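You operate a simulated robot arm through the tools that you are given. There is no shell and no other tool. Be economical: measure what you need, move in short steps, check, and stop when the job is done.

You run a simulated robot arm. Do the job below in one go: nothing can be reset, and whatever is moved stays where it is left.

## Task
Tighten the yellow terminal screw at 6 Nm, seal it and unclamp.
Fine: set the selector first; dab sealant on its head with the blue dauber; stand both tools back; no red lamp. A coat counts when it lies all over at full strength: go over it till it gets no stronger.
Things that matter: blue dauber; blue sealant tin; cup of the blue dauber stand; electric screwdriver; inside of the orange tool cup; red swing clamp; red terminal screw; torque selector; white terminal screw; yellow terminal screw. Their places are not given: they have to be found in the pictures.

Only the result counts: the job must be done as asked and must still hold three seconds after the hand-in. Knocking over, shifting, dropping, spilling or breaking anything else fails it. Lids that push on must go on centred and level and be pressed home; caps that screw on are set level and turned clockwise until they are tight.

## Robot
A 6-joint arm with a two-finger parallel gripper, fixed in place. Base frame: the origin is at the foot of the arm, x ahead of it, y to its left, z up. Readings come in mm, rad, newtons and seconds.
With the tool pointing down near the work surface it reaches from about 140 to 580 mm from the base axis. Its first joint turns from -1.152 to 1.152 rad. Payload 2.1 kg.
The tool frame sits at the grasp point between the pads (the TCP): z along the fingers, y along the line on which they close. The tips reach 30 mm beyond it. The gripper opens to 94 mm. The fingers are 28 mm wide and 10 mm thick; the gripper's body (50 by 96 mm) begins 55 mm behind the TCP.
Orientation is that of the tool frame in the base frame, as a unit quaternion [w, x, y, z]. With the fingers straight down and closing along the base's y, the tool's x points along the base's -x, its y along +y and its z along -z.

## Interface
- The arm moves only by the tool apply_moves. Its argument "targets" is a list that holds one entry, the list of rows, each a list of 6 numbers: the shift along the tool's x, y, z in mm, then the turn, a rotation vector about the tool's x, y, z in rad. In form: [[[dx, dy, dz, ax, ay, az], ...]]. A call has 1 to 10 rows; each row is the pose to reach, as a shift and turn from the pose commanded when the call began, along the tool's axes at that moment. "jaw" is the opening, from 0 (shut) to 1 (fully open), set as the call begins (left out, the last holds). A row lasts 0.2 s, in which the tool goes at most 50 mm and 0.15 rad; a call with a longer step from one row to the next is refused whole, and so is a gripper value outside its range. A pose out of reach is approached as far as the arm can. The call stops where the force on the tool passes 40 N (or 10 N more than at its start, if that is more) or the arm is blocked; 0.2 s more then pass. Each finger travels about 72 mm/s and halts on what it meets, pressing with about 36 N; the grip force reading is that of the motor and also rises with nothing between the fingers. The clock runs only during rows and for 0.2 s after the last one: add rows that repeat a pose to give the fingers time. It gives the time, the measured TCP pose, the force on the tool (base axes), the opening and the grip force at its end, in the units of the frame above (readings bear some noise), with the torque about the TCP (base axes, N m) and any sound that the robot's microphone picked up.
- Cameras (640 x 400 px; columns grow to the right, rows downward): "scene" is fixed at [42.3, -357.6, 497.3]; the picture's right is [0.89, -0.46, 0.00], its down [-0.21, -0.40, -0.89] and it looks along [0.41, 0.79, -0.46] (base axes); focal length 237 px, centre (320, 200). "wrist" rides on the gripper at [76, 14, -103] in the tool frame; the picture's right is [-0.18, 0.98, 0.00], its down [-0.75, -0.14, -0.64] and it looks along [-0.63, -0.12, 0.77] (tool axes); focal length 243 px, centre (320, 200).
- camera(camera): a new picture of that camera. It takes no simulated time.
- pixel_to_xyz(camera, pixels): for up to 12 pixels [column, row] of the newest picture of that camera ("zoom" is the newest enlarged one), the place [x, y, z] in the base frame of the surface seen there, good to about 2 mm. It takes no simulated time.
- enlarge(camera, box): a new picture of the part [left, top, right, bottom] of that camera's present view, enlarged. It takes no simulated time.
- hand_in(): hands the job in; it is judged then, once.

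Keep the steps short. Do not move on a guess: measure, check each grasp and each placing, and mend mistakes. In all there are 80 turns and 38 pictures (those below and enlarged ones count). Leave the gripper open and the arm clear of the work at the hand-in unless told otherwise, and finish with a single line.

The tools are called after "Call:" as a command line: name --argument value ..., lists and objects as JSON in quotes. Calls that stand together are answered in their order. apply_moves: Moves the arm, as the interface text tells. Its arguments: {"type":"object","properties":{"targets":{"type":"array","items":{"type":"array","items":{"type":"array","items":{"type":"number"}}}},"jaw":{"type":"number"}},"required":["targets"]} The other tools are called the same way: camera (camera) takes a picture; pixel_to_xyz (camera, pixels) gives the place of the surface under pixels of a picture; enlarge (camera, box) takes an enlarged picture of a part of a camera's view; hand_in () hands the job in.

At the start:

```text
time_s: 0.0
eef_pos: [250.9, 90.8, 435.7]
ee_rot: [0.0, 0.001, 1.0, 0.0]
ft_force: [-0.5, -0.9, 0.1]
torque: [-0.05, 0.03, 0.01]
grip_width: 94.0
gripper_force: 0.1
```

scene: 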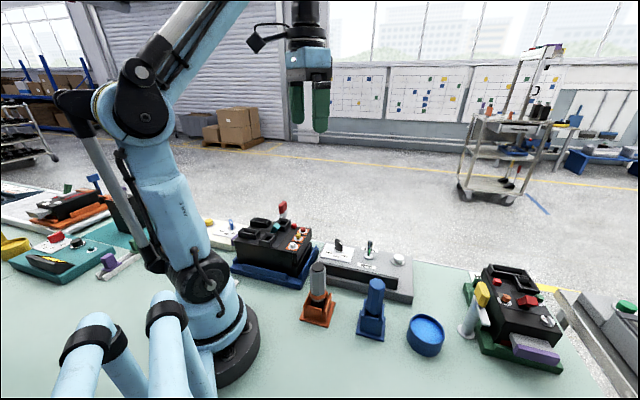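
wrist: 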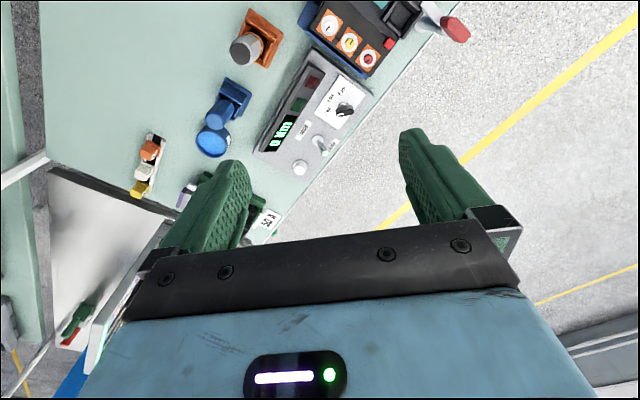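

I see the device with screws, the panel with the selector, the orange cup holding the screwdriver, the blue stand and the blue tin. I'll enlarge these areas first.

Call:
enlarge --camera "scene" --box '[220, 190, 420, 330]'

Call:
enlarge --camera "wrist" --box '[180, 0, 480, 190]'

Call:
enlarge --camera "scene" --box '[400, 240, 600, 380]'

```text
2.86 times, centred on (320, 260) of scene
```

zoom: 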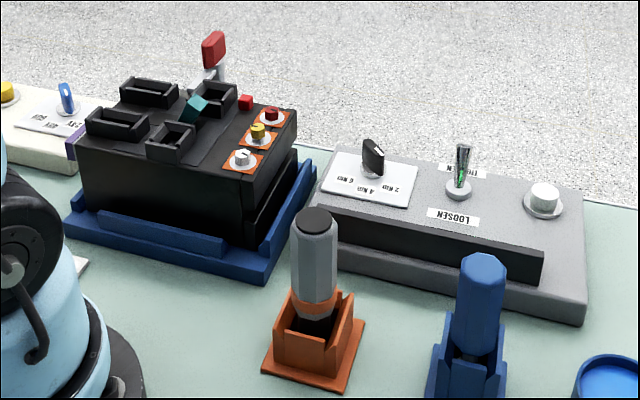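

```text
2.11 times, centred on (330, 95) of wrist
```

zoom: 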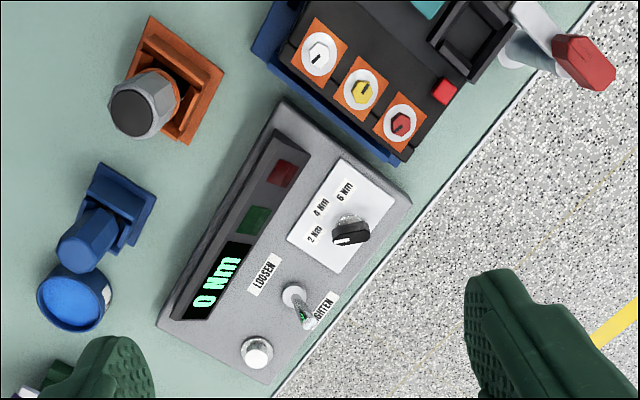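

```text
2.86 times, centred on (500, 310) of scene
```

zoom: 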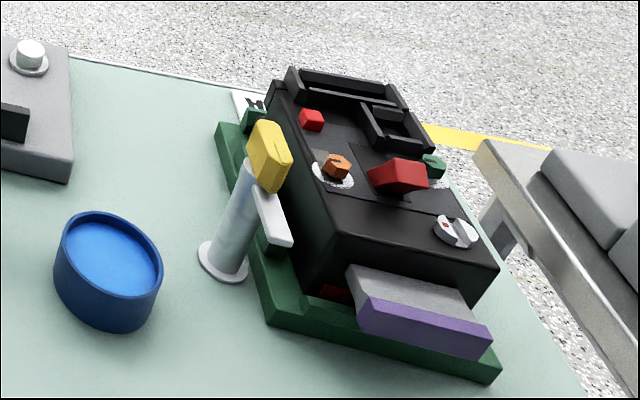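

Measuring the key places in the wrist picture: screws, selector, lever, button, tool tops, tin and clamp handle.

Call:
pixel_to_xyz --camera "wrist" --pixels '[[350, 43], [330, 26], [368, 59], [345, 110], [316, 149], [300, 167], [241, 53], [213, 122], [212, 142], [455, 30], [341, 128], [250, 72]]'

Call:
pixel_to_xyz --camera "scene" --pixels '[[283, 206], [318, 267], [376, 284], [337, 243], [369, 247], [399, 260], [427, 330], [302, 230], [298, 240], [288, 232], [320, 320], [372, 335]]'

```text
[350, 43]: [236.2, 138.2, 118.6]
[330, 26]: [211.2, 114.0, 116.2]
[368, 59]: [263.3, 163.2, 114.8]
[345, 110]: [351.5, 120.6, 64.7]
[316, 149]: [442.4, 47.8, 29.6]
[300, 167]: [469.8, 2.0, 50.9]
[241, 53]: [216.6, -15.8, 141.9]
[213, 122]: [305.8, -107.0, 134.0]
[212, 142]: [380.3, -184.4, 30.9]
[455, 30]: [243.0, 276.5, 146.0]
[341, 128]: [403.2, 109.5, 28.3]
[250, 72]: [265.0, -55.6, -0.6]
```

```text
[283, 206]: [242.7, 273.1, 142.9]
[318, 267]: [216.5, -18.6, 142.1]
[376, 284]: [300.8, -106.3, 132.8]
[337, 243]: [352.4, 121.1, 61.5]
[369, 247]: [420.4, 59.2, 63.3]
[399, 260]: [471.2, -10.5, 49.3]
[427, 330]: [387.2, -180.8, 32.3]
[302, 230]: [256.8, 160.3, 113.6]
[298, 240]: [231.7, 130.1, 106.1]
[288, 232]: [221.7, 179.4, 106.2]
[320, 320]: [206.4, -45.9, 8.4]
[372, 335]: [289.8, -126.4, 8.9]
```

I know where things are roughly. I'll bring the camera closer to the device and selector: a move of (-31, +56, -235) in the base frame, staying above everything.

Call:
apply_moves --targets '[[[5, 9, 39, 0, 0, 0], [10, 18, 78, 0, 0, 0], [15, 28, 117, 0, 0, 0], [21, 37, 157, 0, 0, 0], [26, 47, 196, 0, 0, 0], [31, 56, 230, 0, 0, 0]]]'

Call:
camera --camera "wrist"

```text
time_s: 1.4
eef_pos: [218.8, 146.5, 205.2]
ee_rot: [0.001, 0.0, 1.0, 0.0]
ft_force: [-0.4, -0.1, -0.6]
torque: [0.01, -0.03, 0.02]
grip_width: 94.0
gripper_force: 0.1
```

```text
32 pictures are left
```

wrist: 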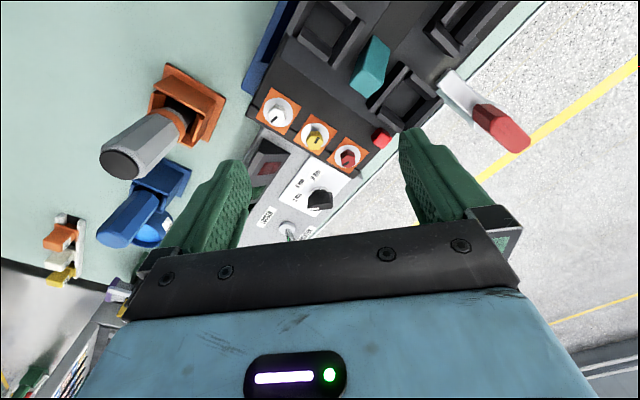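

Call:
enlarge --camera "wrist" --box '[240, 80, 400, 180]'

Call:
enlarge --camera "wrist" --box '[240, 130, 360, 230]'

```text
4.00 times, centred on (320, 130) of wrist
```

zoom: 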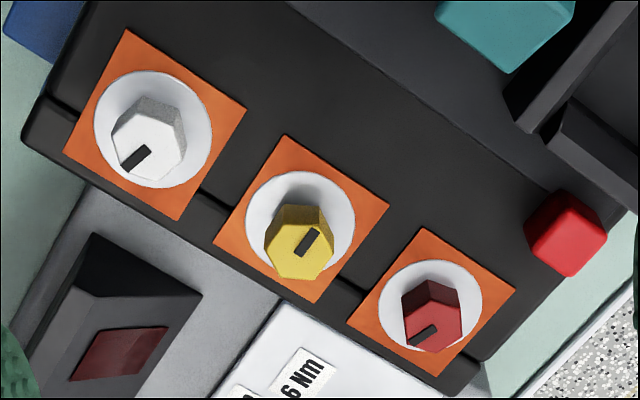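

```text
4.00 times, centred on (300, 180) of wrist
```

zoom: 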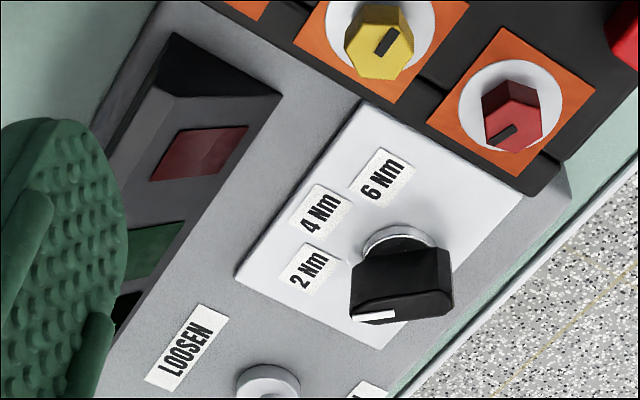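

Measure the selector: the three labels, knob base, and blade top ends, plus the stripe.

Call:
pixel_to_xyz --camera "zoom" --pixels '[[307, 267], [320, 212], [381, 175], [378, 317], [360, 303], [448, 306], [365, 270], [443, 262], [400, 234], [268, 378], [370, 110], [400, 305]]'

```text
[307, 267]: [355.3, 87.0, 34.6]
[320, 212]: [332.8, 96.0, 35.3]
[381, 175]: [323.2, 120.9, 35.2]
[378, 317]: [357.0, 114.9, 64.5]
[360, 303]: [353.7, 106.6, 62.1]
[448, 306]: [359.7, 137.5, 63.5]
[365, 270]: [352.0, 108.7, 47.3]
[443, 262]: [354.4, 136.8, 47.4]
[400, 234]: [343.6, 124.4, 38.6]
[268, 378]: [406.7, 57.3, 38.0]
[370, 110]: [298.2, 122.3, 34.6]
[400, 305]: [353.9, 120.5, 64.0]
```

The pointer end of the blade faces the "2 Nm" label (355, 87), about -y from the knob centre (~353, 121). 6 Nm lies towards -x, so it needs about 90° clockwise. I'll go above the knob, turning the gripper by +90° about base z, and set the jaw to about 0.45.

Call:
apply_moves --targets '[[[-16, -4, 0, 0, 0, -0.14], [-32, -8, 0, 0, 0, -0.28], [-48, -12, 0, 0, 0, -0.42], [-64, -16, 0, 0, 0, -0.56], [-80, -20, 0, 0, 0, -0.7], [-96, -24, 0, 0, 0, -0.84], [-112, -26, 0, 0, 0, -0.98], [-125, -27, 0, 0, 0, -1.12], [-134, -27, 0, 0, 0, -1.26], [-134, -27, 0, 0, 0, -1.4]]]' --jaw 0.45

Call:
apply_moves --targets '[[[0, 0, 15, 0, 0, -0.085], [0, 0, 35, 0, 0, -0.171]]]'

Call:
enlarge --camera "wrist" --box '[220, 100, 420, 225]'

```text
time_s: 3.6
eef_pos: [353.8, 120.2, 205.9]
ee_rot: [0.0, -0.646, 0.764, -0.001]
ft_force: [-0.6, 0.1, -0.9]
torque: [0.03, 0.0, 0.02]
grip_width: 42.4
gripper_force: 0.0
```

```text
time_s: 4.2
eef_pos: [354.3, 119.4, 170.4]
ee_rot: [-0.001, 0.707, -0.707, 0.001]
ft_force: [0.7, 0.2, -0.1]
torque: [-0.01, -0.01, 0.02]
grip_width: 42.3
gripper_force: 0.1
```

```text
3.20 times, centred on (320, 162) of wrist
```

zoom: 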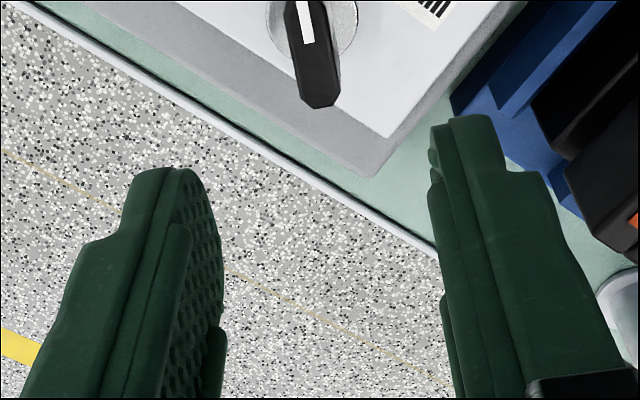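

The knob is seen from above; the stripe end points towards -y. Measuring the blade's outline.

Call:
pixel_to_xyz --camera "zoom" --pixels '[[288, 5], [325, 5], [298, 70], [337, 65], [320, 90], [316, 55], [322, 72], [303, 10], [310, 40]]'

Call:
camera --camera "wrist"

```text
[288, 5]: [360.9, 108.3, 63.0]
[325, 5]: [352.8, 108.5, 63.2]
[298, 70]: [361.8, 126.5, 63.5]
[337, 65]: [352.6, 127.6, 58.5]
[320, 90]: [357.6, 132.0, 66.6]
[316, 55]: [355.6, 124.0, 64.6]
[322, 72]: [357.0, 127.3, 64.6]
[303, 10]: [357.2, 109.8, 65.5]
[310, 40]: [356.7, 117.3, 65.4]
```

```text
28 pictures are left
```

wrist: 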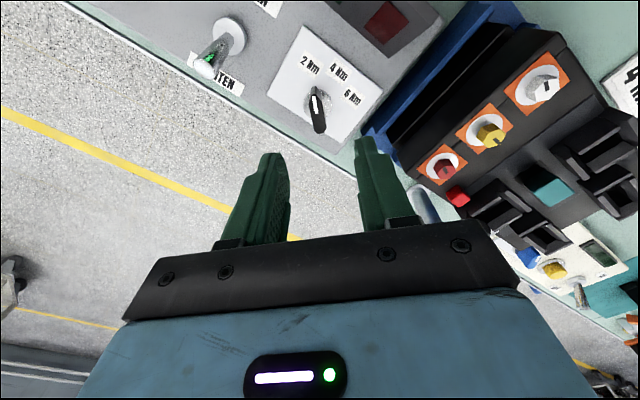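

The blade is centred at about (357, 120.5), runs along y, and its top is at z≈65. I'll descend straddling it to TCP z≈78 with the jaw still open.

Call:
apply_moves --targets '[[[-1.1, -2.7, 40, 0, 0, 0], [-1.1, -2.7, 75, 0, 0, 0], [-1.1, -2.7, 92, 0, 0, 0]]]'

Call:
apply_moves --targets '[[[0, 0, 0, 0, 0, 0], [0, 0, 0, 0, 0, 0], [0, 0, 0, 0, 0, 0]]]' --jaw 0.0

```text
time_s: 5.0
eef_pos: [355.4, 121.4, 80.8]
ee_rot: [0.001, -0.707, 0.707, -0.001]
ft_force: [-0.2, -0.3, -0.1]
torque: [-0.01, -0.02, -0.01]
grip_width: 42.5
gripper_force: 0.0
```

```text
time_s: 5.8
eef_pos: [356.7, 122.0, 81.0]
ee_rot: [-0.002, 0.707, -0.707, 0.002]
ft_force: [18.0, 2.2, -17.3]
torque: [-0.23, -0.14, 0.01]
grip_width: 11.6
gripper_force: 45.3
```

The blade is gripped (11.6 mm). There is an 18 N side push to +x, so I'll ease the hand by +1.5 mm in x.

Call:
apply_moves --targets '[[[0, -1, 0, 0, 0, 0], [0, -1.5, 0, 0, 0, 0]]]'

```text
time_s: 6.4
eef_pos: [358.1, 121.8, 80.8]
ee_rot: [0.0, -0.707, 0.708, 0.001]
ft_force: [3.7, 1.1, 13.0]
torque: [0.12, -0.19, 0.01]
grip_width: 11.8
gripper_force: 45.4
```

Forces are lower now. I'll turn the knob clockwise by about 90° in two calls.

Call:
apply_moves --targets '[[[0, 0, 0, 0, 0, 0.14], [0, 0, 0, 0, 0, 0.28], [0, 0, 0, 0, 0, 0.42], [0, 0, 0, 0, 0, 0.56], [0, 0, 0, 0, 0, 0.7], [0, 0, 0, 0, 0, 0.785]]]'

Call:
apply_moves --targets '[[[0, 0, 0, 0, 0, 0.14], [0, 0, 0, 0, 0, 0.28], [0, 0, 0, 0, 0, 0.42], [0, 0, 0, 0, 0, 0.56], [0, 0, 0, 0, 0, 0.7], [0, 0, 0, 0, 0, 0.785]]]'

Call:
enlarge --camera "scene" --box '[310, 210, 430, 310]'

```text
time_s: 7.1
eef_pos: [356.8, 121.4, 80.4]
ee_rot: [-0.001, -0.59, 0.807, 0.001]
ft_force: [-2.0, -1.5, 6.0]
torque: [0.57, -0.26, 0.0]
grip_width: 11.8
gripper_force: 45.0
stopped in row 3: the force on the tool passed its limit (the readings are from after the stop); the commanded pose is now the measured one
```

```text
time_s: 8.2
eef_pos: [357.1, 121.6, 81.3]
ee_rot: [-0.001, -0.337, 0.941, 0.0]
ft_force: [-3.2, -2.6, 7.0]
torque: [0.49, -0.58, 0.08]
grip_width: 11.9
gripper_force: 44.8
stopped in row 5: the force on the tool passed its limit (the readings are from after the stop); the commanded pose is now the measured one
```

```text
4.00 times, centred on (370, 260) of scene
```

zoom: 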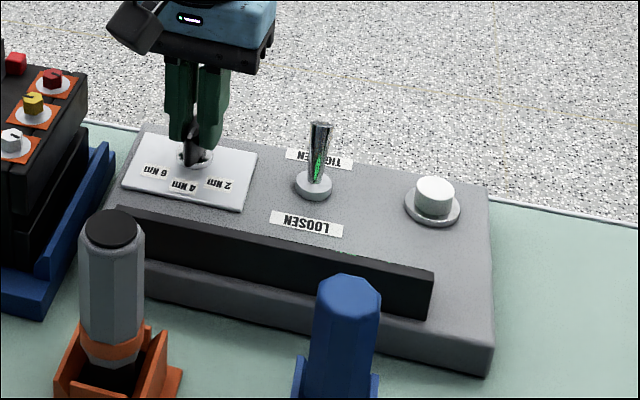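

The hand has turned about 51° so far, past the 4 Nm detent. I'll continue the remaining 39°.

Call:
apply_moves --targets '[[[0, 0, 0, 0, 0, 0.1], [0, 0, 0, 0, 0, 0.2], [0, 0, 0, 0, 0, 0.3], [0, 0, 0, 0, 0, 0.4], [0, 0, 0, 0, 0, 0.5], [0, 0, 0, 0, 0, 0.6], [0, 0, 0, 0, 0, 0.688]]]'

```text
time_s: 9.8
eef_pos: [356.5, 120.3, 78.4]
ee_rot: [0.0, 0.001, 1.0, -0.001]
ft_force: [9.0, -11.6, 12.8]
torque: [-0.14, 1.17, 0.18]
grip_width: 11.9
gripper_force: 45.0
```

The hand is at 90°. I'll open the jaw and rise, then check the selector and the display.

Call:
apply_moves --targets '[[[0, 0, 0, 0, 0, 0], [0, 0, 0, 0, 0, 0], [0, 0, -10, 0, 0, 0], [0, 0, -50, 0, 0, 0], [0, 0, -95, 0, 0, 0]]]' --jaw 0.45

Call:
camera --camera "wrist"

```text
time_s: 11.0
eef_pos: [357.8, 122.1, 176.1]
ee_rot: [-0.001, 0.001, 1.0, 0.0]
ft_force: [-0.6, -1.4, -0.3]
torque: [-0.01, 0.0, 0.0]
grip_width: 42.2
gripper_force: 0.1
```

```text
26 pictures are left
```

wrist: 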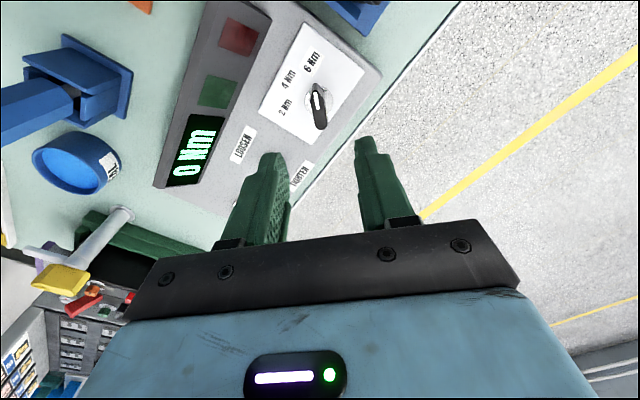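

The pointer now points at 6 Nm. I'll check that the lever leans to TIGHTEN and take tool measurements from the last scene zoom.

Call:
pixel_to_xyz --camera "zoom" --pixels '[[307, 223], [335, 163], [313, 195], [319, 126], [317, 165], [112, 230], [85, 240], [140, 240], [80, 320], [145, 310], [348, 285], [340, 330]]'

Call:
camera --camera "scene"

```text
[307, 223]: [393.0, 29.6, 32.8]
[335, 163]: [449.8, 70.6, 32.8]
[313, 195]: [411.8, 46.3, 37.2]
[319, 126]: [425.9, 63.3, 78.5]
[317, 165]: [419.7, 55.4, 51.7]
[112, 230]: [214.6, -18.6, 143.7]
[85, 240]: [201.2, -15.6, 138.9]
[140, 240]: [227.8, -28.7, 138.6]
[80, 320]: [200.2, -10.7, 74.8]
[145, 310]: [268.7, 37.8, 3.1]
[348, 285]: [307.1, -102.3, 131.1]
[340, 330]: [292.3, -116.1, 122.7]
```

```text
25 pictures are left
```

scene: 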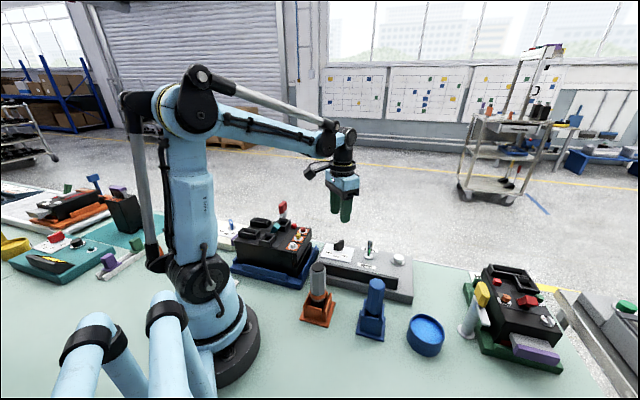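

The lever leans to TIGHTEN, good. Next is the screwdriver. I'll move above it (215, -18) at z≈250 for a close look.

Call:
apply_moves --targets '[[[0, 0, -40, 0, 0, 0], [25, -25, -75, 0, 0, 0], [55, -55, -75, 0, 0, 0], [85, -85, -75, 0, 0, 0], [115, -115, -75, 0, 0, 0], [142, -140, -75, 0, 0, 0]]]' --jaw 0.7

Call:
enlarge --camera "wrist" --box '[220, 0, 420, 140]'

```text
time_s: 12.4
eef_pos: [213.2, -18.0, 251.5]
ee_rot: [-0.001, 0.0, 1.0, 0.0]
ft_force: [0.1, 0.0, 0.5]
torque: [0.02, 0.01, -0.03]
grip_width: 65.8
gripper_force: 0.1
```

```text
2.86 times, centred on (320, 70) of wrist
```

zoom: 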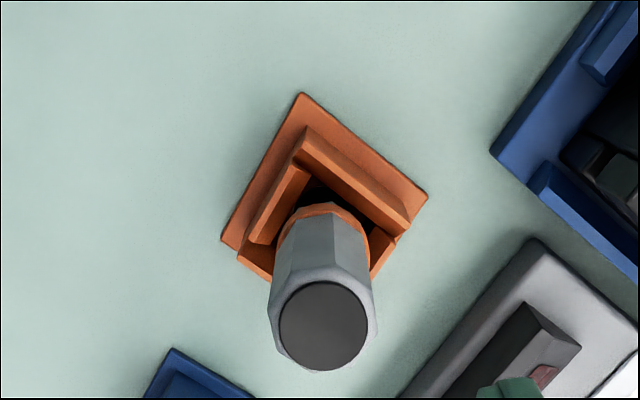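

Measuring the handle top and the cup geometry here.

Call:
pixel_to_xyz --camera "zoom" --pixels '[[324, 326], [282, 326], [366, 322], [322, 284], [325, 367], [302, 95], [224, 240], [426, 195], [311, 131], [408, 218], [241, 252], [268, 235]]'

```text
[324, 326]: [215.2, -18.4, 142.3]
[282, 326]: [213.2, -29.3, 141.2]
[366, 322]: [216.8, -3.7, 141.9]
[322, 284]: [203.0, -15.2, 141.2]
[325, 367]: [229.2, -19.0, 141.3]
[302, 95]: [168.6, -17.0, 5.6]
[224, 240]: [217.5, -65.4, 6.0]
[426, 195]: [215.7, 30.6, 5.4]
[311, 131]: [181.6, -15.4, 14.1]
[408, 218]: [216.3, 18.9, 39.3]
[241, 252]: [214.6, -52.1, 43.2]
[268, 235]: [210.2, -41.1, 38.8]
```

The handle axis is at about (216, -17.3), vertical, diameter about 28, top at z 142. I'll descend with open jaws to TCP z≈110.

Call:
apply_moves --targets '[[[-2.5, 0.7, 45, 0, 0, 0], [-2.5, 0.7, 90, 0, 0, 0], [-2.5, 0.7, 125, 0, 0, 0], [-2.5, 0.7, 141, 0, 0, 0]]]'

Call:
apply_moves --targets '[[[0, 0, 0, 0, 0, 0], [0, 0, 0, 0, 0, 0], [0, 0, 0, 0, 0, 0], [0, 0, 0, 0, 0, 0]]]' --jaw 0.0

```text
time_s: 13.4
eef_pos: [216.9, -17.8, 111.2]
ee_rot: [0.0, 0.0, 1.0, 0.0]
ft_force: [1.0, -0.2, 0.2]
torque: [-0.01, 0.01, 0.0]
grip_width: 65.7
gripper_force: 0.0
```

```text
time_s: 14.4
eef_pos: [217.2, -17.3, 110.6]
ee_rot: [0.0, 0.001, 1.0, 0.0]
ft_force: [-0.4, 0.2, -0.1]
torque: [0.0, 0.0, 0.0]
grip_width: 33.2
gripper_force: 35.5
```

The handle is gripped (33.2 mm) with no side load. I'll lift it straight up 130 mm and look.

Call:
apply_moves --targets '[[[0, 0, -15, 0, 0, 0], [0, 0, -50, 0, 0, 0], [0, 0, -90, 0, 0, 0], [0, 0, -130, 0, 0, 0]]]'

Call:
enlarge --camera "scene" --box '[220, 140, 400, 270]'

```text
time_s: 15.4
eef_pos: [216.9, -16.4, 240.6]
ee_rot: [-0.001, 0.0, 1.0, 0.0]
ft_force: [-0.2, -0.8, -3.6]
torque: [0.01, -0.02, -0.01]
grip_width: 33.3
gripper_force: 36.0
```

```text
3.08 times, centred on (310, 205) of scene
```

zoom: 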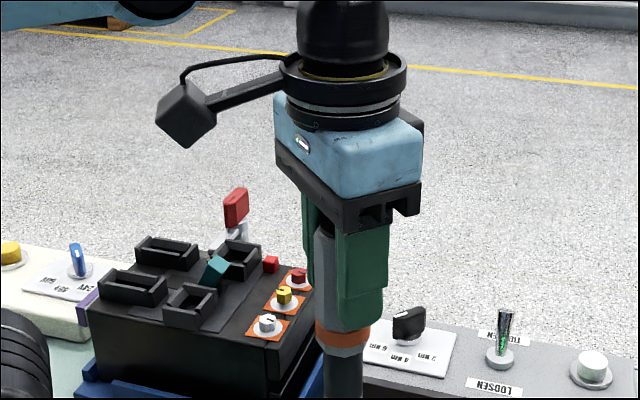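

Measure the yellow screw from this zoom, and look at the tool's lower end.

Call:
pixel_to_xyz --camera "zoom" --pixels '[[284, 288], [278, 300], [292, 300], [284, 311], [299, 270], [266, 319]]'

Call:
enlarge --camera "scene" --box '[260, 220, 400, 310]'

```text
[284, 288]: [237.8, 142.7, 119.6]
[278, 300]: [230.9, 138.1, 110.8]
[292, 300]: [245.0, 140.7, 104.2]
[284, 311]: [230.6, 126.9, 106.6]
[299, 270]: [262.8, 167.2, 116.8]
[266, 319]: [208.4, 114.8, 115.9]
```

```text
4.44 times, centred on (330, 265) of scene
```

zoom: 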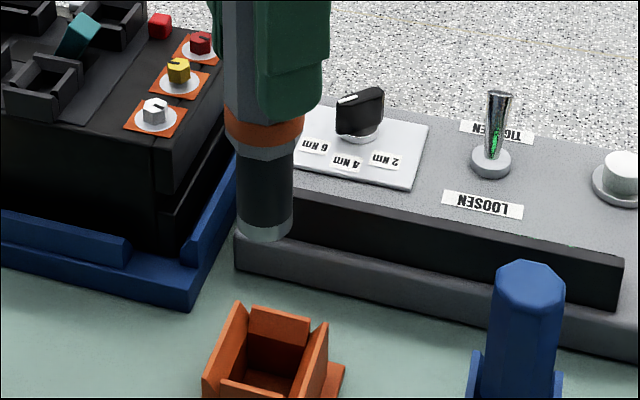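

The driver ends in a round socket. Measuring the socket's lower end and the empty cup.

Call:
pixel_to_xyz --camera "zoom" --pixels '[[264, 241], [264, 232], [240, 222], [290, 220], [178, 62], [178, 80], [155, 100], [202, 36], [278, 312], [240, 385], [310, 335], [272, 365]]'

```text
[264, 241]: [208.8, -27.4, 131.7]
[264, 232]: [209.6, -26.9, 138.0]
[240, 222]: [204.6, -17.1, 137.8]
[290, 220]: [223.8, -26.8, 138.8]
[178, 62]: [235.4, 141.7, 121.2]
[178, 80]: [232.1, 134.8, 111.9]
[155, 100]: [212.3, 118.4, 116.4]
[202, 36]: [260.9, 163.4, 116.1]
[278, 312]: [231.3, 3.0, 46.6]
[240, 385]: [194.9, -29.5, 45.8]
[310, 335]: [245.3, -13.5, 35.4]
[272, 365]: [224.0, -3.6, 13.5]
```

The socket's lower end is 109 mm below the TCP. I'll move beside the screws (236, 75, z 280) so the wrist camera can fix the yellow screw's centre.

Call:
apply_moves --targets '[[[0, 0, -30, 0, 0, 0], [-10, 45, -40, 0, 0, 0], [-19, 91, -40, 0, 0, 0]]]'

Call:
enlarge --camera "wrist" --box '[300, 0, 500, 140]'

```text
time_s: 16.2
eef_pos: [235.0, 73.8, 280.4]
ee_rot: [-0.001, 0.001, 1.0, 0.0]
ft_force: [-0.7, 0.4, -3.8]
torque: [0.02, -0.02, 0.03]
grip_width: 33.3
gripper_force: 35.6
```

```text
2.86 times, centred on (400, 70) of wrist
```

zoom: 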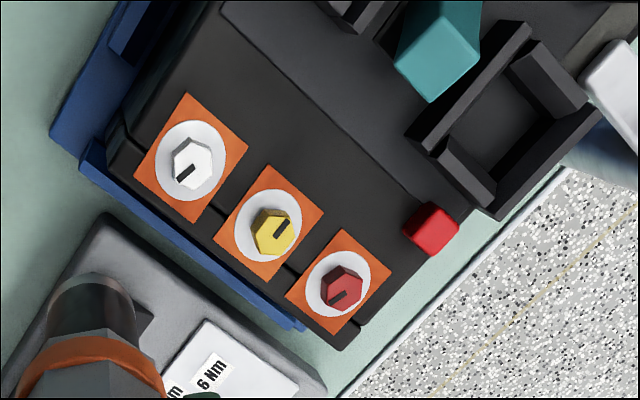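

Measuring the yellow plate corners, washer edges and head top.

Call:
pixel_to_xyz --camera "zoom" --pixels '[[267, 169], [321, 190], [270, 277], [219, 240], [241, 222], [299, 222], [268, 192], [273, 238], [258, 232], [290, 230], [274, 250], [430, 40]]'

```text
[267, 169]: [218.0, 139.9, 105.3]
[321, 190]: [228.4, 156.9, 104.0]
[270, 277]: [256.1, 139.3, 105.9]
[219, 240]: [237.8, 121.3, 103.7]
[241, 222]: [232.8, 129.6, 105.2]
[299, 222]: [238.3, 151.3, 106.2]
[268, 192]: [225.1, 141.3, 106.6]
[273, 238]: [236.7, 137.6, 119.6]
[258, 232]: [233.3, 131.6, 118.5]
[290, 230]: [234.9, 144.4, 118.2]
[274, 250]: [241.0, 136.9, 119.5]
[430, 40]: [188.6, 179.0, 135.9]
```

The plate's mid-point is (236, 139.4) and the head centre about (236.5, 138.5, z 119.5). I'll move the socket over it, stopping about 10 mm above (TCP z 239).

Call:
apply_moves --targets '[[[-1.5, 35, 0, 0, 0, 0], [-1.5, 65, 0, 0, 0, 0], [-1.5, 65, 25, 0, 0, 0], [-1.5, 65, 41, 0, 0, 0], [-1.5, 65, 41, 0, 0, 0]]]'

Call:
enlarge --camera "scene" --box '[250, 200, 350, 270]'

Call:
enlarge --camera "wrist" --box '[250, 30, 390, 130]'

```text
time_s: 17.4
eef_pos: [236.4, 137.6, 238.4]
ee_rot: [-0.001, 0.0, 1.0, -0.001]
ft_force: [-0.6, -0.5, -3.7]
torque: [0.01, -0.02, -0.01]
grip_width: 33.2
gripper_force: 35.2
```

```text
5.71 times, centred on (300, 235) of scene
```

zoom: 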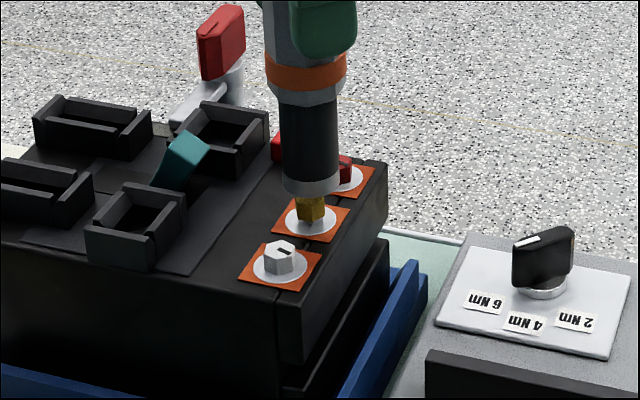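

```text
4.00 times, centred on (320, 80) of wrist
```

zoom: 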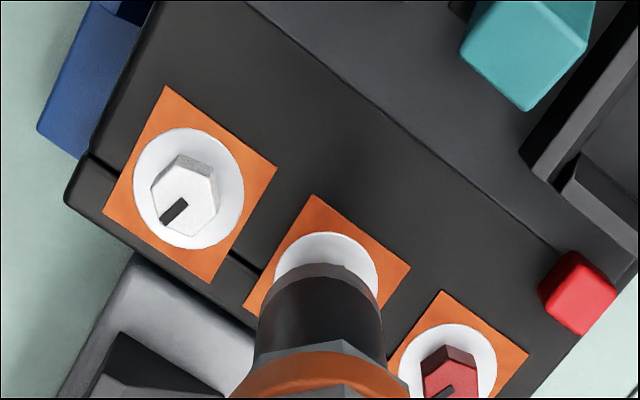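

The socket is well centred over the yellow head (scene: 312 vs 311; wrist shows about 1 mm short in y). I'll shift +1 mm in y and lower in small steps until contact.

Call:
apply_moves --targets '[[[0, 1, 4, 0, 0, 0], [0, 1, 8, 0, 0, 0], [0, 1, 11, 0, 0, 0], [0, 1, 13, 0, 0, 0], [0, 1, 15, 0, 0, 0], [0, 1, 16, 0, 0, 0]]]'

```text
time_s: 18.8
eef_pos: [238.0, 139.5, 221.2]
ee_rot: [-0.001, 0.0, 1.0, 0.0]
ft_force: [-3.8, 0.5, -2.1]
torque: [0.04, 0.41, -0.01]
grip_width: 33.2
gripper_force: 35.9
```

The socket slid over the head (bottom now about z 112). There is a slight -x push, so I'll shift -0.8 mm in x and continue down in small steps.

Call:
apply_moves --targets '[[[0.8, 0, 1, 0, 0, 0], [0.8, 0, 2, 0, 0, 0], [0.8, 0, 3, 0, 0, 0], [0.8, 0, 4, 0, 0, 0]]]'

```text
time_s: 19.8
eef_pos: [238.2, 137.9, 218.5]
ee_rot: [0.001, 0.001, 1.0, 0.0]
ft_force: [2.1, 1.9, -1.5]
torque: [0.11, -0.25, -0.03]
grip_width: 33.2
gripper_force: 36.1
```

Still light contact. Continuing down.

Call:
apply_moves --targets '[[[-0.3, 0, 1, 0, 0, 0], [-0.3, 0, 2, 0, 0, 0], [-0.3, 0, 3, 0, 0, 0], [-0.3, 0, 4, 0, 0, 0]]]'

```text
time_s: 20.8
eef_pos: [238.4, 138.1, 216.1]
ee_rot: [-0.002, 0.001, 1.0, -0.001]
ft_force: [-3.8, -2.6, 4.9]
torque: [-0.31, 0.45, -0.02]
grip_width: 33.0
gripper_force: 35.7
```

Contact has begun (about 8 N). I'll press a bit more and listen.

Call:
apply_moves --targets '[[[0, 0, 1, 0, 0, 0], [0, 0, 2, 0, 0, 0], [0, 0, 3, 0, 0, 0], [0, 0, 3, 0, 0, 0], [0, 0, 3, 0, 0, 0], [0, 0, 3, 0, 0, 0]]]'

Call:
enlarge --camera "scene" --box '[250, 200, 430, 300]'

```text
time_s: 21.5
eef_pos: [236.8, 139.1, 214.8]
ee_rot: [-0.002, 0.0, 1.0, -0.001]
ft_force: [-1.0, 0.7, 8.9]
torque: [-0.01, 0.11, 0.01]
grip_width: 33.1
gripper_force: 36.1
stopped in row 3: the force on the tool passed its limit (the readings are from after the stop); the commanded pose is now the measured one
```

```text
3.56 times, centred on (340, 250) of scene
```

zoom: 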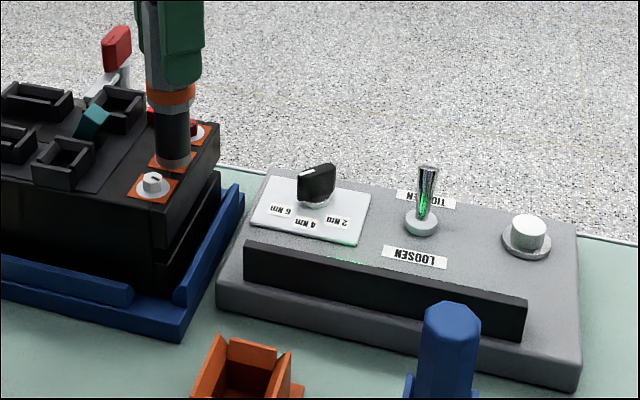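

The force limit stopped the press, and I notice a green gleam on the panel at (345, 260). I'll check the panel lamps and the screen through the wrist camera.

Call:
camera --camera "wrist"

```text
17 pictures are left
```

wrist: 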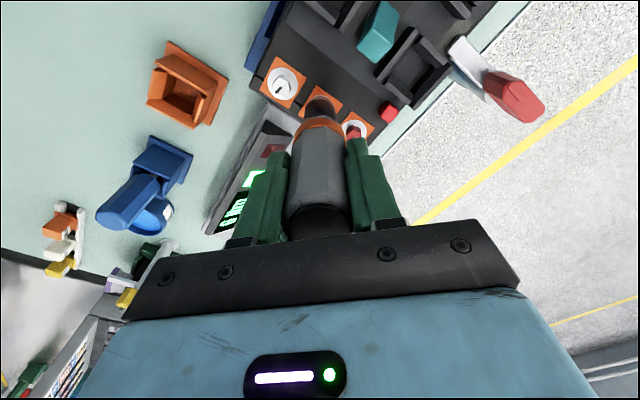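

The green lamp is lit and the red one is dark: the screw is tight. I'll lift straight up and read the display.

Call:
apply_moves --targets '[[[0, 0, -5, 0, 0, 0], [0, 0, -15, 0, 0, 0], [0, 0, -35, 0, 0, 0], [0, 0, -65, 0, 0, 0]]]'

Call:
apply_moves --targets '[[[6, -45, 0, 0, 0, 0], [12, -90, 0, 0, 0, 0], [18, -135, 0, 0, 0, 0], [20, -156, 0, 0, 0, 0], [20, -156, 0, 0, 0, 0]]]'

Call:
camera --camera "wrist"

```text
time_s: 22.5
eef_pos: [238.0, 136.2, 278.3]
ee_rot: [0.0, 0.002, 1.0, 0.0]
ft_force: [0.0, 0.1, -4.3]
torque: [0.0, 0.0, 0.01]
grip_width: 33.2
gripper_force: 36.2
```

```text
time_s: 23.7
eef_pos: [218.7, -18.5, 279.5]
ee_rot: [-0.002, -0.001, 1.0, -0.001]
ft_force: [0.5, -0.8, -3.3]
torque: [0.02, 0.01, -0.01]
grip_width: 33.1
gripper_force: 35.9
```

```text
16 pictures are left
```

wrist: 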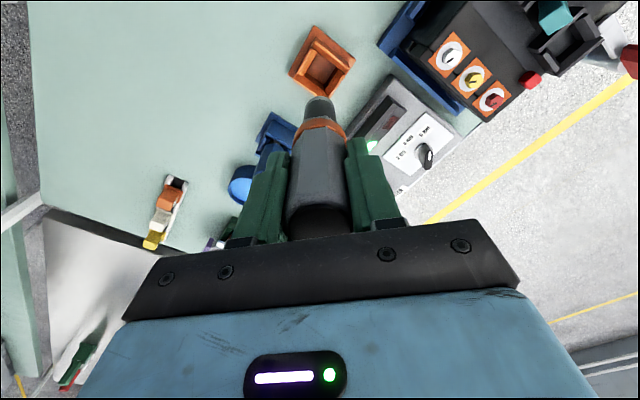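

The green lamp is still lit. Now the driver goes back down into the cup at its original pose (216.8, -17.2), slowly near the bottom.

Call:
apply_moves --targets '[[[0, -0.3, 45, 0, 0, 0], [0, -0.3, 90, 0, 0, 0], [0, -0.3, 115, 0, 0, 0], [0, -0.3, 130, 0, 0, 0], [0, -0.3, 145, 0, 0, 0], [0, -0.3, 157, 0, 0, 0], [0, -0.3, 164, 0, 0, 0], [0, -0.3, 167, 0, 0, 0]]]'

```text
time_s: 25.5
eef_pos: [217.8, -17.6, 111.8]
ee_rot: [-0.001, 0.0, 1.0, -0.001]
ft_force: [-0.3, 0.9, -4.0]
torque: [-0.02, 0.01, 0.01]
grip_width: 33.1
gripper_force: 36.0
```

No contact yet at z 111.8. Going down gently until it seats.

Call:
apply_moves --targets '[[[0, 0, 0.7, 0, 0, 0], [0, 0, 1.4, 0, 0, 0], [0, 0, 2.0, 0, 0, 0]]]'

```text
time_s: 26.3
eef_pos: [218.0, -17.8, 110.2]
ee_rot: [-0.002, 0.001, 1.0, 0.0]
ft_force: [-0.8, 0.2, -3.9]
torque: [-0.03, 0.02, -0.04]
grip_width: 33.0
gripper_force: 35.8
```

Call:
apply_moves --targets '[[[0, 0, 0.7, 0, 0, 0], [0, 0, 1.4, 0, 0, 0], [0, 0, 2.0, 0, 0, 0]]]'

```text
time_s: 26.9
eef_pos: [217.9, -18.3, 110.9]
ee_rot: [-0.004, 0.0, 1.0, -0.001]
ft_force: [-0.6, 0.6, 5.6]
torque: [0.05, -0.11, 0.0]
grip_width: 33.1
gripper_force: 36.1
stopped in row 3: the force on the tool passed its limit (the readings are from after the stop); the commanded pose is now the measured one
```

It is seated (upward contact force). I'll open the jaw and rise straight up.

Call:
apply_moves --targets '[[[0, 0, 0, 0, 0, 0], [0, 0, 0, 0, 0, 0], [0, 0, -1, 0, 0, 0], [0, 0, -40, 0, 0, 0], [0, 0, -80, 0, 0, 0], [0, 0, -120, 0, 0, 0]]]' --jaw 0.7

Call:
apply_moves --targets '[[[-30, -30, -10, 0, 0, 0], [-60, -60, -10, 0, 0, 0], [-86, -88, -10, 0, 0, 0], [-86, -88, -10, 0, 0, 0]]]'

Call:
camera --camera "wrist"

```text
time_s: 28.3
eef_pos: [220.8, -16.4, 228.9]
ee_rot: [-0.004, 0.001, 1.0, -0.001]
ft_force: [-0.8, -0.1, 0.3]
torque: [-0.01, -0.02, -0.01]
grip_width: 65.6
gripper_force: 0.0
```

```text
time_s: 29.3
eef_pos: [306.5, -104.9, 240.0]
ee_rot: [-0.003, 0.0, 1.0, -0.001]
ft_force: [0.2, 0.4, -0.9]
torque: [0.01, 0.02, 0.01]
grip_width: 66.1
gripper_force: 0.0
```

```text
15 pictures are left
```

wrist: 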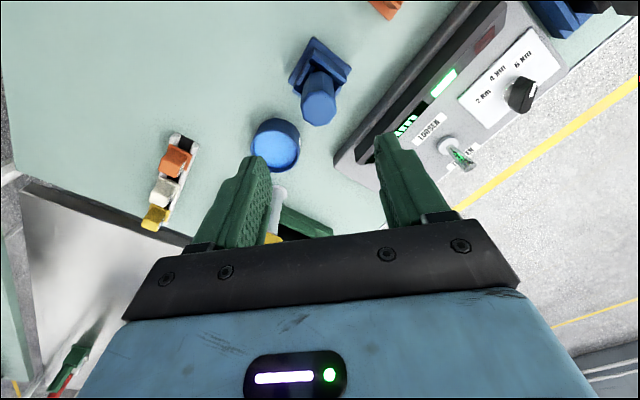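

The driver stands; the green lamp is on. Now measuring the dauber and the tin. Dauber top near (319, 108), tin near (276, 148).

Call:
enlarge --camera "wrist" --box '[230, 25, 370, 185]'

```text
2.50 times, centred on (300, 105) of wrist
```

zoom: 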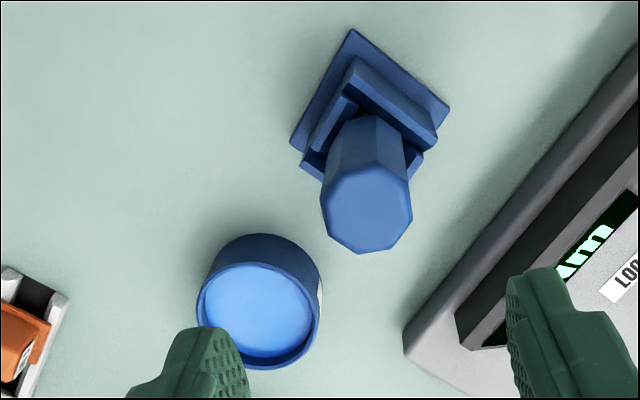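

Call:
pixel_to_xyz --camera "zoom" --pixels '[[366, 210], [323, 212], [410, 205], [352, 174], [360, 250], [352, 30], [292, 142], [447, 107], [262, 310], [200, 303], [321, 300], [258, 267]]'

```text
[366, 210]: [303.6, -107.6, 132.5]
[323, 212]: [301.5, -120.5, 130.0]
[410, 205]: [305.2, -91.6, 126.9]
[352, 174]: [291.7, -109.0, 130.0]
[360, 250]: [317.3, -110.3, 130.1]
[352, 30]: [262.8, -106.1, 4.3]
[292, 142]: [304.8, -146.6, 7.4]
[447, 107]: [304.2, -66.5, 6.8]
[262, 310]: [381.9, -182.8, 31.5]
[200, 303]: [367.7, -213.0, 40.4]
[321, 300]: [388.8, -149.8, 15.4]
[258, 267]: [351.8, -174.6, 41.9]
```

The dauber's axis is at about (304.5, -106.7), top z 131. Some more rim points on the tin before I move.

Call:
pixel_to_xyz --camera "zoom" --pixels '[[199, 318], [320, 318], [248, 367], [260, 265], [215, 280], [307, 280], [260, 315], [290, 356], [225, 330], [290, 310], [255, 345], [265, 285]]'

Call:
apply_moves --targets '[[[1.5, -1.5, 45, 0, 0, 0], [1.5, -1.5, 90, 0, 0, 0], [1.5, -1.5, 120, 0, 0, 0], [1.5, -1.5, 135, 0, 0, 0]]]'

```text
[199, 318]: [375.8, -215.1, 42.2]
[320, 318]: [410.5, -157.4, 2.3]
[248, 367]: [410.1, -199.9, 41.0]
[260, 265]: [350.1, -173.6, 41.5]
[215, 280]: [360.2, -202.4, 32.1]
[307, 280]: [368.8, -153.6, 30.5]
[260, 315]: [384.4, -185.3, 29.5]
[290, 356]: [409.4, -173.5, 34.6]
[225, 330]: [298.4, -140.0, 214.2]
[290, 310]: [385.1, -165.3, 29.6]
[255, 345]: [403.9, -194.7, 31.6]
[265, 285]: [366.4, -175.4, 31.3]
```

```text
time_s: 30.3
eef_pos: [302.5, -107.8, 105.1]
ee_rot: [-0.004, 0.001, 1.0, -0.001]
ft_force: [-0.9, -0.9, 0.7]
torque: [-0.04, -0.02, -0.03]
grip_width: 65.5
gripper_force: 0.1
```

The tin's centre is about (382, -182.6), radius 33, sealant level z≈30, rim z≈41. I'll adjust +1.5 mm in x, +1 mm in y, and close on the dauber.

Call:
apply_moves --targets '[[[-1.5, 0.8, 0, 0, 0, 0], [-1.5, 0.8, 0, 0, 0, 0], [-1.5, 0.8, 0, 0, 0, 0], [-1.5, 0.8, 0, 0, 0, 0], [-1.5, 0.8, 0, 0, 0, 0]]]' --jaw 0.0

Call:
apply_moves --targets '[[[0, 0, -10, 0, 0, 0], [0, 0, -40, 0, 0, 0], [0, 0, -80, 0, 0, 0], [0, 0, -120, 0, 0, 0]]]'

Call:
enlarge --camera "scene" --box '[320, 200, 460, 350]'

```text
time_s: 31.5
eef_pos: [304.3, -106.6, 105.1]
ee_rot: [-0.004, 0.001, 1.0, -0.001]
ft_force: [0.6, 0.3, 0.2]
torque: [-0.01, 0.01, 0.03]
grip_width: 30.8
gripper_force: 36.0
```

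```text
time_s: 32.5
eef_pos: [305.1, -106.7, 224.5]
ee_rot: [-0.004, 0.0, 1.0, 0.0]
ft_force: [0.2, 1.3, -0.1]
torque: [0.01, 0.02, 0.01]
grip_width: 30.7
gripper_force: 36.0
```

```text
2.67 times, centred on (390, 275) of scene
```

zoom: 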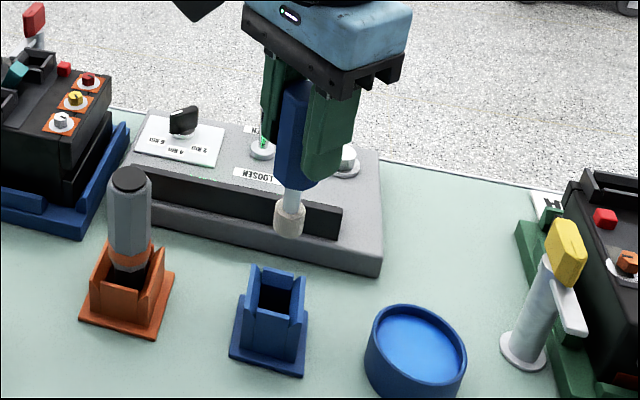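

The dauber is held; its pad end is at about (288, 225). Measuring the pad and screw heads.

Call:
pixel_to_xyz --camera "zoom" --pixels '[[288, 237], [288, 225], [274, 225], [304, 222], [288, 203], [76, 96], [411, 340], [77, 107], [275, 280], [270, 315]]'

```text
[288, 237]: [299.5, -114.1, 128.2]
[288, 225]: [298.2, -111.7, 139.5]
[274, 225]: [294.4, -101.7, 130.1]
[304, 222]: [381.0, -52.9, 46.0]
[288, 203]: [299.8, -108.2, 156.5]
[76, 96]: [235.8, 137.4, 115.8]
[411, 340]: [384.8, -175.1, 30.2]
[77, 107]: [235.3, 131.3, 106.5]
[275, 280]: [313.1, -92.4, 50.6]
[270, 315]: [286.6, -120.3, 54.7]
```

Before dipping, check where the neighbouring yellow-handled clamp stands, so the gripper clears it.

Call:
pixel_to_xyz --camera "zoom" --pixels '[[566, 225], [566, 280], [550, 260], [540, 310], [522, 350], [570, 325]]'

```text
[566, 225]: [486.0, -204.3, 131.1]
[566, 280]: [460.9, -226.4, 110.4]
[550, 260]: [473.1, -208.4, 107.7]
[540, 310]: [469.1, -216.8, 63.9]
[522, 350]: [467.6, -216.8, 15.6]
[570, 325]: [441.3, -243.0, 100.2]
```

The clamp is at least 34 mm clear. I'll carry the dauber over the tin and dip to pad z≈25 (about 5 mm into the sealant).

Call:
apply_moves --targets '[[[-26, -25, 0, 0, 0, 0], [-52, -50, 0, 0, 0, 0], [-77.5, -76, 0, 0, 0, 0], [-77.5, -76, 40, 0, 0, 0], [-77.5, -76, 75, 0, 0, 0], [-77.5, -76, 92, 0, 0, 0], [-77.5, -76, 102, 0, 0, 0], [-77.5, -76, 102, 0, 0, 0]]]'

Call:
enlarge --camera "scene" --box '[380, 260, 480, 370]'

```text
time_s: 34.3
eef_pos: [379.6, -183.9, 123.5]
ee_rot: [-0.004, 0.001, 1.0, -0.002]
ft_force: [-0.6, -3.9, 35.4]
torque: [-0.23, -0.04, -0.01]
grip_width: 31.1
gripper_force: 35.2
```

```text
3.64 times, centred on (430, 315) of scene
```

zoom: 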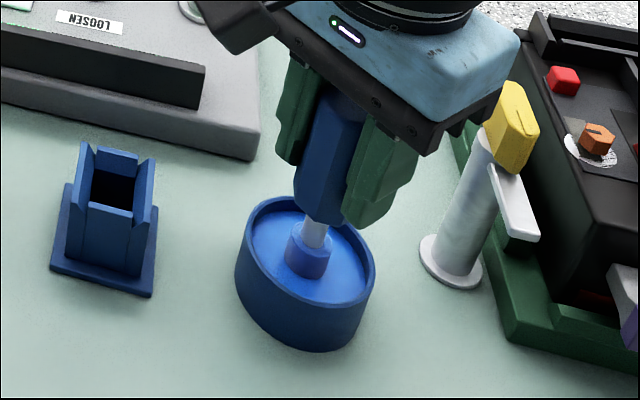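

The pad rests on the sealant and looks blue. I'll lift it and carry it high over to near the yellow screw.

Call:
apply_moves --targets '[[[0, 0, -10, 0, 0, 0], [0, 0, -50, 0, 0, 0], [0, 0, -100, 0, 0, 0], [0, 0, -147, 0, 0, 0], [0, 0, -147, 0, 0, 0]]]'

Call:
apply_moves --targets '[[[18, 40, 0, 0, 0, 0], [36, 80, 0, 0, 0, 0], [54, 120, 0, 0, 0, 0], [72, 160, 0, 0, 0, 0], [90, 200, 0, 0, 0, 0], [108, 240, 0, 0, 0, 0], [126, 280, 0, 0, 0, 0], [145.8, 321.8, 0, 0, 0, 0], [145.8, 321.8, 10, 0, 0, 0], [145.8, 321.8, 10, 0, 0, 0]]]'

```text
time_s: 35.5
eef_pos: [384.5, -182.7, 270.7]
ee_rot: [-0.003, 0.001, 1.0, -0.001]
ft_force: [0.1, 0.4, 0.4]
torque: [-0.04, 0.01, 0.02]
grip_width: 31.0
gripper_force: 35.8
```

```text
time_s: 37.7
eef_pos: [235.4, 140.5, 258.7]
ee_rot: [-0.003, 0.001, 1.0, -0.001]
ft_force: [-0.3, 0.1, -0.2]
torque: [-0.02, 0.02, 0.03]
grip_width: 30.9
gripper_force: 35.8
```

Lower to TCP z≈222 (pad about 10 mm above the head) and check the alignment.

Call:
apply_moves --targets '[[[0, 0, 25, 0, 0, 0], [0, 0, 36, 0, 0, 0], [0, 0, 36, 0, 0, 0]]]'

Call:
enlarge --camera "scene" --box '[265, 200, 345, 260]'

Call:
enlarge --camera "wrist" --box '[250, 30, 390, 130]'

```text
time_s: 38.5
eef_pos: [234.0, 140.5, 224.2]
ee_rot: [-0.004, 0.001, 1.0, 0.0]
ft_force: [-0.4, -0.1, -0.5]
torque: [0.03, 0.04, 0.02]
grip_width: 31.0
gripper_force: 36.2
```

```text
6.67 times, centred on (305, 230) of scene
```

zoom: 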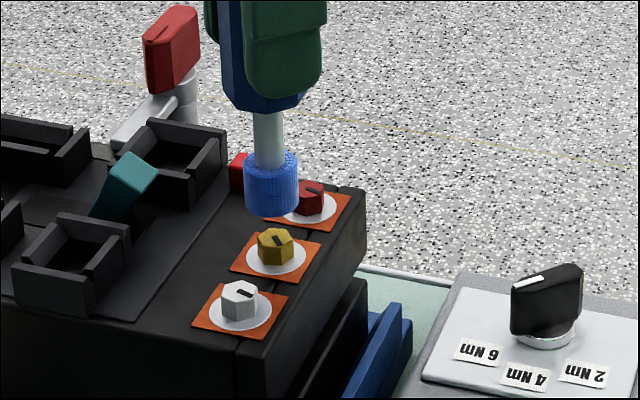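

```text
4.00 times, centred on (320, 80) of wrist
```

zoom: 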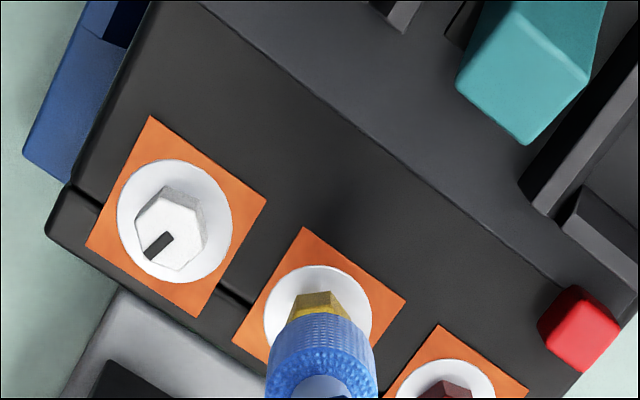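

The pad is about 1.8 mm short in x and 1 mm too far in y. I'll correct that and lower in small steps until contact.

Call:
apply_moves --targets '[[[-1.8, -1, 4, 0, 0, 0], [-1.8, -1, 7, 0, 0, 0], [-1.8, -1, 9, 0, 0, 0], [-1.8, -1, 10.5, 0, 0, 0], [-1.8, -1, 12, 0, 0, 0]]]'

```text
time_s: 39.7
eef_pos: [238.6, 139.8, 211.2]
ee_rot: [-0.003, 0.002, 1.0, 0.0]
ft_force: [0.8, 0.2, -0.4]
torque: [-0.03, 0.04, -0.02]
grip_width: 30.7
gripper_force: 35.9
```

Call:
apply_moves --targets '[[[0, 0, 1, 0, 0, 0], [0, 0, 2, 0, 0, 0], [0, 0, 3, 0, 0, 0], [0, 0, 4, 0, 0, 0]]]'

```text
time_s: 40.7
eef_pos: [238.2, 139.1, 206.8]
ee_rot: [-0.004, 0.0, 1.0, -0.001]
ft_force: [0.5, 0.0, -0.2]
torque: [0.01, 0.0, -0.02]
grip_width: 30.9
gripper_force: 36.1
```

No contact yet. Continuing in small steps.

Call:
apply_moves --targets '[[[0, 0, 1, 0, 0, 0], [0, 0, 2, 0, 0, 0], [0, 0, 3, 0, 0, 0], [0, 0, 3, 0, 0, 0]]]'

Call:
enlarge --camera "scene" --box '[265, 200, 345, 260]'

```text
time_s: 41.7
eef_pos: [238.1, 139.1, 205.3]
ee_rot: [-0.004, 0.001, 1.0, -0.001]
ft_force: [0.3, -0.1, 14.2]
torque: [0.01, -0.05, 0.0]
grip_width: 30.8
gripper_force: 36.0
```

```text
6.67 times, centred on (305, 230) of scene
```

zoom: 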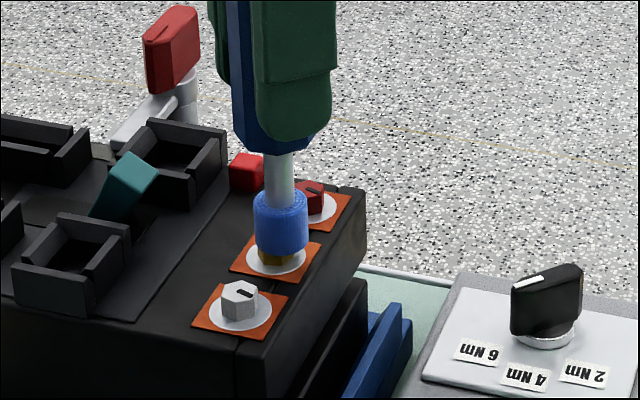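

Contact at 14 N, the pad on the head (about 1.5 mm too far in +x). I'll stroke it ±3 mm around the head centre to coat it everywhere.

Call:
apply_moves --targets '[[[1.3, 0, 0, 0, 0, 0], [4.3, 0, 0, 0, 0, 0], [1.3, 3, 0, 0, 0, 0], [-1.7, 0, 0, 0, 0, 0], [1.3, -3, 0, 0, 0, 0], [4.3, 0, 0, 0, 0, 0], [1.3, 3, 0, 0, 0, 0], [-1.7, 0, 0, 0, 0, 0], [1.3, -3, 0, 0, 0, 0], [1.3, 0, 0, 0, 0, 0]]]'

Call:
apply_moves --targets '[[[0, 0, -5, 0, 0, 0], [0, 0, -20, 0, 0, 0], [30, -40, -40, 0, 0, 0], [45, -70, -40, 0, 0, 0], [45, -70, -40, 0, 0, 0]]]'

Call:
enlarge --camera "scene" --box '[270, 210, 330, 260]'

```text
time_s: 43.9
eef_pos: [237.1, 138.0, 204.8]
ee_rot: [-0.004, 0.001, 1.0, -0.003]
ft_force: [3.2, -5.7, 15.8]
torque: [-0.49, -0.2, 0.04]
grip_width: 31.0
gripper_force: 35.7
```

```text
refused: row 3 steps farther than a row can; nothing moved
```

```text
8.00 times, centred on (300, 235) of scene
```

zoom: 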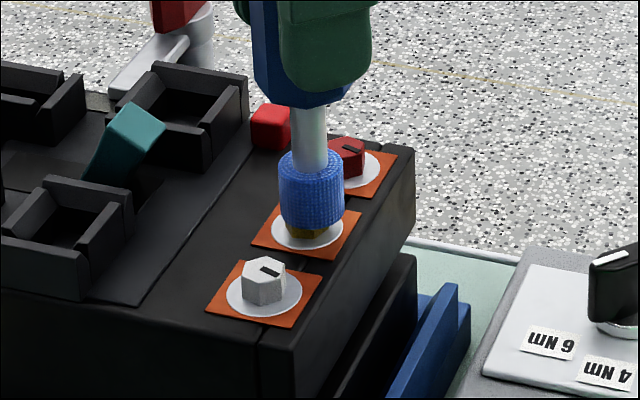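

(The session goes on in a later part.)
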